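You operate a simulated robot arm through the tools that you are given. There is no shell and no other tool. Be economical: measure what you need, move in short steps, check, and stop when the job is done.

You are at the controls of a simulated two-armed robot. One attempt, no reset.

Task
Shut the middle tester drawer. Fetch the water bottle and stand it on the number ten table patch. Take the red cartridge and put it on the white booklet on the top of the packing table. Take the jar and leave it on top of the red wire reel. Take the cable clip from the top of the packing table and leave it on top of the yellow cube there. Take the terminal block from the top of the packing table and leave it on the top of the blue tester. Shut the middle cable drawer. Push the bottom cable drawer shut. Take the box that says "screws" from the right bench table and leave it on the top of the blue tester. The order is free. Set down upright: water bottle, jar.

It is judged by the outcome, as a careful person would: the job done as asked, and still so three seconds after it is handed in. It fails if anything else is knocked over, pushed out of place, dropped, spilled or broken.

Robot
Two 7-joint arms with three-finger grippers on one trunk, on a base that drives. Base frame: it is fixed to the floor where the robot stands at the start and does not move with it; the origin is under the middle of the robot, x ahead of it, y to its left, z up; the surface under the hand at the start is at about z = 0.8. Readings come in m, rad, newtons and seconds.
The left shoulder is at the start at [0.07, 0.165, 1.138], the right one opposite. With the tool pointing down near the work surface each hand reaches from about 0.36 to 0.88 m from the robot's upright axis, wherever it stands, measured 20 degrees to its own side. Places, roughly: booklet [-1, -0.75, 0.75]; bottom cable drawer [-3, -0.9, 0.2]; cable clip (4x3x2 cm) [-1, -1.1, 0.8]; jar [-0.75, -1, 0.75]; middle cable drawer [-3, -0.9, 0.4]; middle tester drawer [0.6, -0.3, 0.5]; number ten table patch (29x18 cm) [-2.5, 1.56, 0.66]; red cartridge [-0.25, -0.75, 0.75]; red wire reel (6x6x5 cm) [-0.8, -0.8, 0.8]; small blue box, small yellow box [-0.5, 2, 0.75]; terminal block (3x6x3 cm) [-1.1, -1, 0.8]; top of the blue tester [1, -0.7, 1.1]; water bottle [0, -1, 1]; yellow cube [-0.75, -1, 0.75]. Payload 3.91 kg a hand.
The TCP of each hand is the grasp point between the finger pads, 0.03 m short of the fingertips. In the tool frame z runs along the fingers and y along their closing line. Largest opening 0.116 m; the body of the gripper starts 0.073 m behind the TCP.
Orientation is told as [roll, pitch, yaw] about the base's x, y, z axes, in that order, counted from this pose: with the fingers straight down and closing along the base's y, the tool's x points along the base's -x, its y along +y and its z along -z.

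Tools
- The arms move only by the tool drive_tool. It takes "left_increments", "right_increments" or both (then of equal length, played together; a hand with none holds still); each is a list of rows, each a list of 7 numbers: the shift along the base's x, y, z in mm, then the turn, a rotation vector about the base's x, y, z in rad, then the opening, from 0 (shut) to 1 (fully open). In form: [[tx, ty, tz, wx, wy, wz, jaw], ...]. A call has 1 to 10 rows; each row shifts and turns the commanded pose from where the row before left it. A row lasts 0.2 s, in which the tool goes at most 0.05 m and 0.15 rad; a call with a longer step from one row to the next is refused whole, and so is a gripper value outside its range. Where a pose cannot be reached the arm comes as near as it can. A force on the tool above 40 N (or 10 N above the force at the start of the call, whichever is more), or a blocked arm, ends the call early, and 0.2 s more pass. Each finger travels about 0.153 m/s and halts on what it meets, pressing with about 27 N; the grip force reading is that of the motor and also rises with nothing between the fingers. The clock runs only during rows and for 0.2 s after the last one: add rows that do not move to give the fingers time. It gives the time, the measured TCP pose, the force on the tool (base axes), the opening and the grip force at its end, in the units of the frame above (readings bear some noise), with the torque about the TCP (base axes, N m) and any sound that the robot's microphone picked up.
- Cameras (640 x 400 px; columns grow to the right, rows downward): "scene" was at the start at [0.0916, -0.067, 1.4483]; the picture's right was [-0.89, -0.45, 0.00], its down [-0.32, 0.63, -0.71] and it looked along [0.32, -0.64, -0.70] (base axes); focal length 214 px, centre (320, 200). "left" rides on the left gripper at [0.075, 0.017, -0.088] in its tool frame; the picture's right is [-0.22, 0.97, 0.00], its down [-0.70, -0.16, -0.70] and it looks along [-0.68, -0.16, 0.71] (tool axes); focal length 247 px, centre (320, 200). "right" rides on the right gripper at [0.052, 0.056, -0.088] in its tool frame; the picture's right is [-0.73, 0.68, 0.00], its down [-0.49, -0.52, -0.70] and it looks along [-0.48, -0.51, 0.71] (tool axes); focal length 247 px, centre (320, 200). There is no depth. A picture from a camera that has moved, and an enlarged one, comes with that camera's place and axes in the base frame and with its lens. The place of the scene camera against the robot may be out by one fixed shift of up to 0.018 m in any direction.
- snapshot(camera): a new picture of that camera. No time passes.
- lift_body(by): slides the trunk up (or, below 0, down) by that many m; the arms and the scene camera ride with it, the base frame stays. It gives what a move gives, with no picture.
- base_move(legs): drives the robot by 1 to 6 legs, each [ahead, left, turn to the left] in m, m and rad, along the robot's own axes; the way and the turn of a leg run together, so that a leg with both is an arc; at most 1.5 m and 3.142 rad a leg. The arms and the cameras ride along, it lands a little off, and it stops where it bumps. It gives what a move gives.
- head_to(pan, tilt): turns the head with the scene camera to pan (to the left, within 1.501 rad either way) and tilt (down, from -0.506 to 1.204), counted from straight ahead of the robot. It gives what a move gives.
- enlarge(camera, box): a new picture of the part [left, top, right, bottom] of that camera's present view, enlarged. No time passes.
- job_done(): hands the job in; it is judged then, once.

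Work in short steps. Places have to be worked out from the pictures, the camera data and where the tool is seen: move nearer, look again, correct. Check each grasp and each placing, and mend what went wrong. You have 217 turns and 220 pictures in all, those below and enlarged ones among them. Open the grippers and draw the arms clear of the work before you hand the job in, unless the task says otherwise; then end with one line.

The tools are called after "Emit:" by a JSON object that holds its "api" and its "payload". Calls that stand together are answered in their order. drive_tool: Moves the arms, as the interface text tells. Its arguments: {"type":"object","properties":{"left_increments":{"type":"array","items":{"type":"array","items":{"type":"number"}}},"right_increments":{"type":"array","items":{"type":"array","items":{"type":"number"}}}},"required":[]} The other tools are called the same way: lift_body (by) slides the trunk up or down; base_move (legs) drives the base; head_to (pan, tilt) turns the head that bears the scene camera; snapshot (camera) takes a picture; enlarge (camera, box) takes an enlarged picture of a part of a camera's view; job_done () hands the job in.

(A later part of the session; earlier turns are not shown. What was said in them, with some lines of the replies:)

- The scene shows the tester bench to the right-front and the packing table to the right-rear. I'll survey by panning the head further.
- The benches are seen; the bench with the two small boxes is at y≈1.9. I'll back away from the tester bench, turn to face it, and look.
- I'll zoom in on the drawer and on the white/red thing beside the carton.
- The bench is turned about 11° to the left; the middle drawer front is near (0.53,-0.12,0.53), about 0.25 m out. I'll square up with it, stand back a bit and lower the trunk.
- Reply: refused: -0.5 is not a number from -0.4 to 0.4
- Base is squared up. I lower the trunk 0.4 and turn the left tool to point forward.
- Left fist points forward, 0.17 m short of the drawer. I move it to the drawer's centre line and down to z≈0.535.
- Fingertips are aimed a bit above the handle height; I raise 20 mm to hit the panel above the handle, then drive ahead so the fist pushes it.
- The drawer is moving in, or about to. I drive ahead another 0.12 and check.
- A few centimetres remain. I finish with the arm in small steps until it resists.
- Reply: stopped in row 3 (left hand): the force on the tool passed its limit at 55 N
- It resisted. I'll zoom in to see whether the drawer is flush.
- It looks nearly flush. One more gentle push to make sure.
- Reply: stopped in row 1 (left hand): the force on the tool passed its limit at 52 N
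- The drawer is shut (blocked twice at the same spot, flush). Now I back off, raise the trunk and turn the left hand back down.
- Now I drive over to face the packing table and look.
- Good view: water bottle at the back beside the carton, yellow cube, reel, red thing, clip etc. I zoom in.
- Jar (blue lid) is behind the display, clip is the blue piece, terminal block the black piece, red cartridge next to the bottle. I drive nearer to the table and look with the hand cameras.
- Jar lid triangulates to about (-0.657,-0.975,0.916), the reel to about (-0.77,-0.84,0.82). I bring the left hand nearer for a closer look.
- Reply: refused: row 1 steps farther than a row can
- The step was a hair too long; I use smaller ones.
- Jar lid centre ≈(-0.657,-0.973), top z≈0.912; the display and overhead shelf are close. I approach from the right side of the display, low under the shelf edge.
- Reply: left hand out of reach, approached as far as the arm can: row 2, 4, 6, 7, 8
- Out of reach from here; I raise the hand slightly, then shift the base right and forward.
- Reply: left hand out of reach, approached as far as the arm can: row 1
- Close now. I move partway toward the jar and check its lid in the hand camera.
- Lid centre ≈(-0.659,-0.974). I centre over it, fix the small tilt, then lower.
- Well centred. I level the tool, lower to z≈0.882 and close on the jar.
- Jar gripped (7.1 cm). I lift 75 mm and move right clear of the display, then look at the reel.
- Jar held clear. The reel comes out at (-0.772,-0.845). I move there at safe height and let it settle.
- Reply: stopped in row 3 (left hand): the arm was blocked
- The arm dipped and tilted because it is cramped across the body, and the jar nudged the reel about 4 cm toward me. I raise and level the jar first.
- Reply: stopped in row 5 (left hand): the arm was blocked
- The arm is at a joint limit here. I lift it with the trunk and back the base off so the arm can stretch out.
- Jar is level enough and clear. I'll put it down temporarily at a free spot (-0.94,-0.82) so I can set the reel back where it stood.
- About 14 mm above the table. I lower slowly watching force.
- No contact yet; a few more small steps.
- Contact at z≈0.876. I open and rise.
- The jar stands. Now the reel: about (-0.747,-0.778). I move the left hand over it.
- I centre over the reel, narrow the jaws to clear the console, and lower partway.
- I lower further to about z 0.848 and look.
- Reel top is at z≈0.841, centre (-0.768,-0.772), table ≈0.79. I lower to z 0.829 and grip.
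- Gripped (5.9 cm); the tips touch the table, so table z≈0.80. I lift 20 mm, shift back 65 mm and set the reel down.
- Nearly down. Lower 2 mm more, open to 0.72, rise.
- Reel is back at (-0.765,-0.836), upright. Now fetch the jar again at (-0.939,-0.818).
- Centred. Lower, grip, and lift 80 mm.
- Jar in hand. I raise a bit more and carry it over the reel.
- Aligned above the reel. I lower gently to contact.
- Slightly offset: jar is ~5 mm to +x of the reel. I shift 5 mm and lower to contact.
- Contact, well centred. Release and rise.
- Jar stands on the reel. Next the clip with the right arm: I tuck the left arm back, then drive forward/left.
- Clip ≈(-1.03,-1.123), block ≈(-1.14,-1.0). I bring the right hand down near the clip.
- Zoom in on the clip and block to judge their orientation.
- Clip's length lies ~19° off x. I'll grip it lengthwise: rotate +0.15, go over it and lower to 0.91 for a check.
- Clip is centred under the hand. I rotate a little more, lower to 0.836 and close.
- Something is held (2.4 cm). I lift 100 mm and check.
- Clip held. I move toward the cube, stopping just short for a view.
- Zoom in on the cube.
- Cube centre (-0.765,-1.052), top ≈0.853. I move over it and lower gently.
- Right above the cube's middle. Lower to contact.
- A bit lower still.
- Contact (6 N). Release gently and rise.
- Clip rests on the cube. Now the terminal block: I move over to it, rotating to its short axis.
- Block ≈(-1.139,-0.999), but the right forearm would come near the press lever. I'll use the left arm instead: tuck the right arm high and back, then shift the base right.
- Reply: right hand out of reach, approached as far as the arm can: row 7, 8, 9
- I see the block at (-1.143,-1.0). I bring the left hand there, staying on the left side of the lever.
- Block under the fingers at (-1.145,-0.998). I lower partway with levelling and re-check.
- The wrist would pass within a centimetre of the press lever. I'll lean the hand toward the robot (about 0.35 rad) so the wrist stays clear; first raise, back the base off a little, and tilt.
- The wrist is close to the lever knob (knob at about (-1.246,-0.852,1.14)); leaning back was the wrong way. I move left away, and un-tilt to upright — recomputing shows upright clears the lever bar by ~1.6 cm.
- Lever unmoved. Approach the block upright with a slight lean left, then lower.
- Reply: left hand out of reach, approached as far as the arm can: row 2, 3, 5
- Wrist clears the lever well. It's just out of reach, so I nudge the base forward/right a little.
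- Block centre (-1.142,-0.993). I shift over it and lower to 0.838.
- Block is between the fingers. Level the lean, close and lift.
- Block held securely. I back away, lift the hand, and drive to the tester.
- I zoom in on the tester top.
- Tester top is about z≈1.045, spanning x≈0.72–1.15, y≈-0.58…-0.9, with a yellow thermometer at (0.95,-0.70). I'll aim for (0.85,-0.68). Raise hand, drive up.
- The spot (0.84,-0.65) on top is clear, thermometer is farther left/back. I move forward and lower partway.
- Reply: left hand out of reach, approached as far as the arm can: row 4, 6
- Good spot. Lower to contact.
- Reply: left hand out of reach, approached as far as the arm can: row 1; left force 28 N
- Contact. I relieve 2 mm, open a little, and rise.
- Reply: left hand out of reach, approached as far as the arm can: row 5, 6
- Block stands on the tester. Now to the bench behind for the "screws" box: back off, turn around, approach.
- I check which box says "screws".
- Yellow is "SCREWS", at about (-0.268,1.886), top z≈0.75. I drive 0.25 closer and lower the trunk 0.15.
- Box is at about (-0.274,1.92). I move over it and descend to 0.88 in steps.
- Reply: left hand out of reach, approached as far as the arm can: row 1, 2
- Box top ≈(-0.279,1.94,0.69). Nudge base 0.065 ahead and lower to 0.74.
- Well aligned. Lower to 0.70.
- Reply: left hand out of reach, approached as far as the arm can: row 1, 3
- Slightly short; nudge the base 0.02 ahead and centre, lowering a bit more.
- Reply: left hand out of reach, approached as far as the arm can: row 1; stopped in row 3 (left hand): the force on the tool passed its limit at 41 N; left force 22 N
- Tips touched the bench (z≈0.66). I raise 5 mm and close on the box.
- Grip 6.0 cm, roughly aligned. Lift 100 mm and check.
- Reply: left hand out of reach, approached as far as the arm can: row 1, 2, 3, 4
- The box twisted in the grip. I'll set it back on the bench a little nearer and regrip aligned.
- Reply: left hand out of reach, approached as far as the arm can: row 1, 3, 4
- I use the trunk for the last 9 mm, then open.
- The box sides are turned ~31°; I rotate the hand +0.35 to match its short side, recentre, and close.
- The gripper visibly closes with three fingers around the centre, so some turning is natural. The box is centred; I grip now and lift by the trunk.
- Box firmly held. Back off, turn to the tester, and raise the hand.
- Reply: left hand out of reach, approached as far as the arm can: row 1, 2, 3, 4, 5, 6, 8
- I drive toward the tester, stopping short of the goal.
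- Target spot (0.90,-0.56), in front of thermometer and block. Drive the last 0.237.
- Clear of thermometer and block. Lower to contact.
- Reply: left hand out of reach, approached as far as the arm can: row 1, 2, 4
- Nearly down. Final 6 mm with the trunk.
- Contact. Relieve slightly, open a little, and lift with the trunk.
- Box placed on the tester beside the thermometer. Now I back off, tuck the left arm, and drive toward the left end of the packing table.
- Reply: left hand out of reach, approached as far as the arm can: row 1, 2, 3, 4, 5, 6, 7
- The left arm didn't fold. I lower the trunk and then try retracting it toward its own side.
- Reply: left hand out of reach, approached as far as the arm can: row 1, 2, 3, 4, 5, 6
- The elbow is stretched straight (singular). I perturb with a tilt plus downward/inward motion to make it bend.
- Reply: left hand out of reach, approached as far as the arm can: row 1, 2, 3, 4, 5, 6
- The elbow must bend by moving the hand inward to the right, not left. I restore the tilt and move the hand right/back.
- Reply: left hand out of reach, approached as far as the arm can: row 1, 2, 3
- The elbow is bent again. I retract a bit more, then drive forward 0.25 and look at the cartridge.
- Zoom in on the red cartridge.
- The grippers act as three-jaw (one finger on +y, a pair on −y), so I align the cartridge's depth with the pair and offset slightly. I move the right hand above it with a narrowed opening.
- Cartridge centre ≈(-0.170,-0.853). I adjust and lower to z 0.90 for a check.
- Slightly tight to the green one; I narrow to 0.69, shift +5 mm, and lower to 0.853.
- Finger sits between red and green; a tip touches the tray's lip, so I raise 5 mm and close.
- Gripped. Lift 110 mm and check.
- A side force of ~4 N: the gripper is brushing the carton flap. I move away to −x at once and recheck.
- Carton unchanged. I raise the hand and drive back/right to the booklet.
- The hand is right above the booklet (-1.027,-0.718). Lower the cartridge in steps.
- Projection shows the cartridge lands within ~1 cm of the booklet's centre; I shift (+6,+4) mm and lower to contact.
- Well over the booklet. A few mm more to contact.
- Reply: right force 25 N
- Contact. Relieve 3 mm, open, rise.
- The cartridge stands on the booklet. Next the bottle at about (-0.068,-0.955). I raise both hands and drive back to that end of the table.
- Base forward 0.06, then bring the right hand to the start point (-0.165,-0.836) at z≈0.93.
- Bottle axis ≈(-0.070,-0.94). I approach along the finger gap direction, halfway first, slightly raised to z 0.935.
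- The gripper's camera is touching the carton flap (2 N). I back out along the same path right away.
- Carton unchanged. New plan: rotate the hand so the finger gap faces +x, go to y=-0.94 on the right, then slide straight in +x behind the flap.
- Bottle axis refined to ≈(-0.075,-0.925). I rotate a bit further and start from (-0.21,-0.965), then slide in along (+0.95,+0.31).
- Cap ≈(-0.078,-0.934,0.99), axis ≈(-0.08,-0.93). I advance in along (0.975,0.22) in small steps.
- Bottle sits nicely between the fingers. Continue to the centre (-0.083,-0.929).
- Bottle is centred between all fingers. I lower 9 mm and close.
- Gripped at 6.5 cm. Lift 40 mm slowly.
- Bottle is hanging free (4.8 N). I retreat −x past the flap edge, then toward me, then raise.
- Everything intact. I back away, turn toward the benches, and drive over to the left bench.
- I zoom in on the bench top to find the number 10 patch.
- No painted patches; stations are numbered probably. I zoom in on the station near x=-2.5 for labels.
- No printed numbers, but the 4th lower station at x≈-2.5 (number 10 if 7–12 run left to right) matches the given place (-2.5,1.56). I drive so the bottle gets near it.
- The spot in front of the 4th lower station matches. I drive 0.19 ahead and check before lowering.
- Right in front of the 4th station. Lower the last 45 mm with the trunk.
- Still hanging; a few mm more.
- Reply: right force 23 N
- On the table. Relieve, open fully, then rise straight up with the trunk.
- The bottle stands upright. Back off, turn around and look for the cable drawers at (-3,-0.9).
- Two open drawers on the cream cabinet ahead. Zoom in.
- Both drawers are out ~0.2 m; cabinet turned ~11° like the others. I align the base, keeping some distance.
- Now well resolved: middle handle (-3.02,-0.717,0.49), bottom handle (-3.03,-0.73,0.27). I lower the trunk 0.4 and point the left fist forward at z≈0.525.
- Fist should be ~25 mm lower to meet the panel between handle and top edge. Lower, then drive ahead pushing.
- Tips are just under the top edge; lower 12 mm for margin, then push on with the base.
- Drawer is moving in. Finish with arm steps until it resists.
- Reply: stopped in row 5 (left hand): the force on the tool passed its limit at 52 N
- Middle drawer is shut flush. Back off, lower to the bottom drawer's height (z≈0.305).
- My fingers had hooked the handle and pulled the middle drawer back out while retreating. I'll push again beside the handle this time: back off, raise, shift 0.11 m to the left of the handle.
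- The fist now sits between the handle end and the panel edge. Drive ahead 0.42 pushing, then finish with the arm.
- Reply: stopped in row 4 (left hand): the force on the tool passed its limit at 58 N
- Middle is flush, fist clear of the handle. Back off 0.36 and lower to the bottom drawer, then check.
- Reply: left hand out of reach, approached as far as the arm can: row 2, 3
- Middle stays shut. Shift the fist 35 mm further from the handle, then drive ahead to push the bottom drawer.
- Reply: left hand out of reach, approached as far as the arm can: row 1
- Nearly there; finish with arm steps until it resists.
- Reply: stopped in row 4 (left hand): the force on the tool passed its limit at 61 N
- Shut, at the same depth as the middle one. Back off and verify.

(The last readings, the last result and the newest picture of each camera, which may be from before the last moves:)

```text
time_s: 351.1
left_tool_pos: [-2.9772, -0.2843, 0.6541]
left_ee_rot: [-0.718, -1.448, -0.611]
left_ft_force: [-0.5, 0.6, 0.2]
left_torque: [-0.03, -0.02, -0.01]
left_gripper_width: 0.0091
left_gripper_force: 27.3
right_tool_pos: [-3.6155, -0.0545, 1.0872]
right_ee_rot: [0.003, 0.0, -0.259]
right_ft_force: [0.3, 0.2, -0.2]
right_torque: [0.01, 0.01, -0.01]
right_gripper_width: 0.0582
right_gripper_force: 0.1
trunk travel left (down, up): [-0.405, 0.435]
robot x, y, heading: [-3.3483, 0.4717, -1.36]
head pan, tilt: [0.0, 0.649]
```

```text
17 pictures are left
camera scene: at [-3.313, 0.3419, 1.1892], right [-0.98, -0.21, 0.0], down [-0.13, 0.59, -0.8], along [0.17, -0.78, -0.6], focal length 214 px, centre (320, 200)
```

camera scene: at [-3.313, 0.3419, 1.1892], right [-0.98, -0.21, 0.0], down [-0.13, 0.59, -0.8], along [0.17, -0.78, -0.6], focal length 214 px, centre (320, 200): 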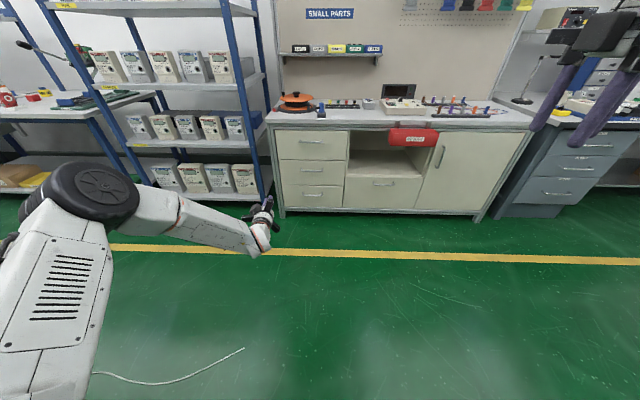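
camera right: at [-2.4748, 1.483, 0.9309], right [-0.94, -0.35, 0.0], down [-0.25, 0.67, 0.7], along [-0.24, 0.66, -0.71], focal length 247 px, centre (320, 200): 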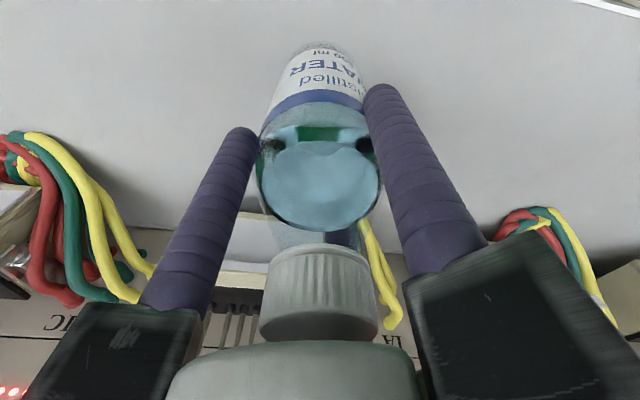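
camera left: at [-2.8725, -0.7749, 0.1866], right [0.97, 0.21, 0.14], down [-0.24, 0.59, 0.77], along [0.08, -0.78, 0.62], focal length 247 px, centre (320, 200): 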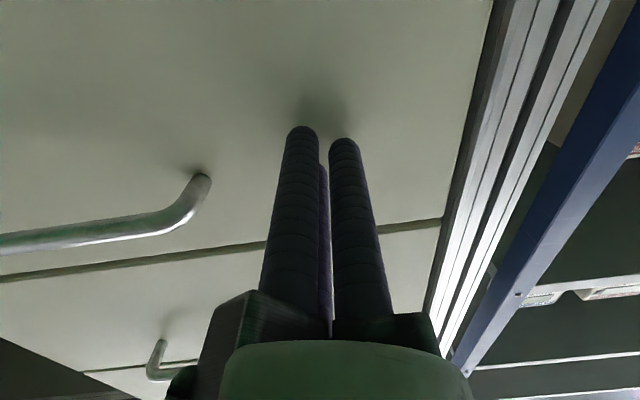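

Both cable drawers are shut and stay shut. I open the grippers, clear of everything, before handing in.

Emit:
{"api": "drive_tool", "payload": {"left_increments": [[0, 0, 0, 0, 0, 0, 0.6], [0, 0, 0, 0, 0, 0, 1], [0, 0, 0, 0, 0, 0, 1]], "right_increments": [[0, 0, 0, 0, 0, 0, 1], [0, 0, 0, 0, 0, 0, 1], [0, 0, 0, 0, 0, 0, 1]]}}

Emit:
{"api": "base_move", "payload": {"legs": [[0, 0, 1.2]]}}

Emit:
{"api": "head_to", "payload": {"pan": 1.3, "tilt": 0.5}}

Emit:
{"api": "snapshot", "payload": {"camera": "scene"}}

Emit:
{"api": "head_to", "payload": {"pan": -0.5, "tilt": 0.4}}

Emit:
{"api": "snapshot", "payload": {"camera": "scene"}}

```text
time_s: 351.9
left_tool_pos: [-2.9766, -0.2846, 0.6552]
left_ee_rot: [-0.721, -1.449, -0.612]
left_ft_force: [0.4, 0.1, 0.1]
left_torque: [0.04, 0.03, -0.01]
left_gripper_width: 0.1159
left_gripper_force: 0.0
right_tool_pos: [-3.6157, -0.0542, 1.0874]
right_ee_rot: [0.002, -0.001, -0.259]
right_ft_force: [0.3, -1.4, -0.1]
right_torque: [0.06, -0.04, 0.0]
right_gripper_width: 0.1159
right_gripper_force: 0.1
trunk travel left (down, up): [-0.405, 0.435]
robot x, y, heading: [-3.3492, 0.4674, -1.366]
head pan, tilt: [0.0, 0.649]
```

```text
time_s: 355.4
left_tool_pos: [-2.5108, 0.5484, 0.6545]
left_ee_rot: [-0.72, -1.447, 0.599]
left_ft_force: [-0.2, 0.9, 0.2]
left_torque: [0.03, 0.0, 0.0]
left_gripper_width: 0.1157
left_gripper_force: 0.1
right_tool_pos: [-2.9522, 0.0319, 1.0877]
right_ee_rot: [0.002, 0.002, 0.949]
right_ft_force: [0.8, 0.1, 0.0]
right_torque: [-0.03, -0.03, -0.03]
right_gripper_width: 0.1161
right_gripper_force: 0.0
trunk travel left (down, up): [-0.405, 0.435]
robot x, y, heading: [-3.347, 0.4684, -0.155]
head pan, tilt: [0.0, 0.649]
```

```text
time_s: 356.9
left_tool_pos: [-2.5109, 0.5481, 0.6546]
left_ee_rot: [-0.721, -1.45, 0.597]
left_ft_force: [-1.3, 0.3, -0.8]
left_torque: [-0.03, 0.0, -0.01]
left_gripper_width: 0.116
left_gripper_force: 0.0
right_tool_pos: [-2.9533, 0.0319, 1.0885]
right_ee_rot: [0.001, 0.0, 0.947]
right_ft_force: [-0.7, 0.4, -0.8]
right_torque: [0.01, 0.01, -0.01]
right_gripper_width: 0.1161
right_gripper_force: 0.1
trunk travel left (down, up): [-0.405, 0.435]
robot x, y, heading: [-3.3454, 0.471, -0.151]
head pan, tilt: [1.3, 0.499]
```

```text
16 pictures are left
camera scene: at [-3.2542, 0.5513, 1.2026], right [0.91, -0.41, 0.0], down [-0.2, -0.44, -0.88], along [0.36, 0.8, -0.48], focal length 214 px, centre (320, 200)
```

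scene: 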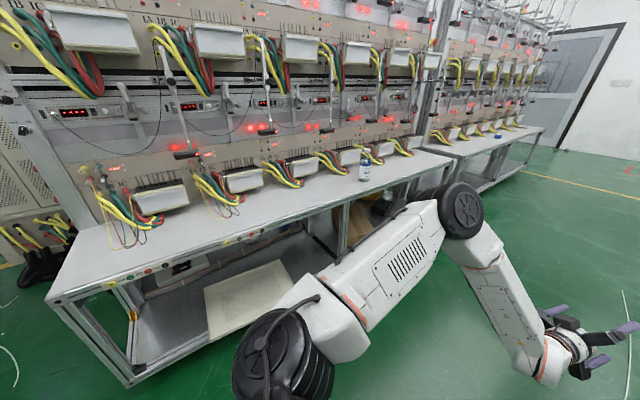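

```text
time_s: 358.6
left_tool_pos: [-2.5102, 0.5468, 0.6542]
left_ee_rot: [-0.721, -1.448, 0.598]
left_ft_force: [0.1, -0.4, -0.3]
left_torque: [0.03, 0.01, 0.01]
left_gripper_width: 0.1158
left_gripper_force: 0.1
right_tool_pos: [-2.9525, 0.0328, 1.0878]
right_ee_rot: [0.001, 0.0, 0.948]
right_ft_force: [-0.1, 0.2, -0.3]
right_torque: [0.04, 0.0, 0.0]
right_gripper_width: 0.1159
right_gripper_force: 0.2
trunk travel left (down, up): [-0.405, 0.435]
robot x, y, heading: [-3.3445, 0.4672, -0.154]
head pan, tilt: [-0.499, 0.4]
```

```text
15 pictures are left
camera scene: at [-3.2182, 0.4121, 1.2117], right [-0.61, -0.79, 0.0], down [-0.31, 0.24, -0.92], along [0.73, -0.56, -0.39], focal length 214 px, centre (320, 200)
```

scene: 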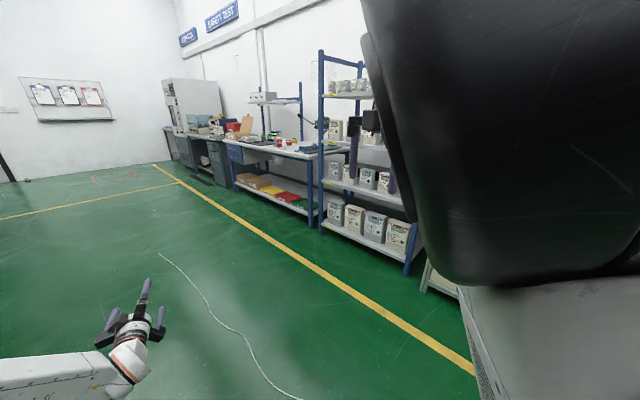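

The bottle stands upright on the bench, the drawers are shut, the grippers are open and the arms are clear. Handing in.

Emit:
{"api": "job_done", "payload": {}}

```text
The job is handed in.
```

I completed every task and handed the job in, though I placed the water bottle by the given coordinates because I saw no "10" on the bench. It stands at about (-2.5, 1.56), in front of the fourth lower station. While moving the jar I also pushed the red wire reel about 6 cm and set it back to within a few millimetres.
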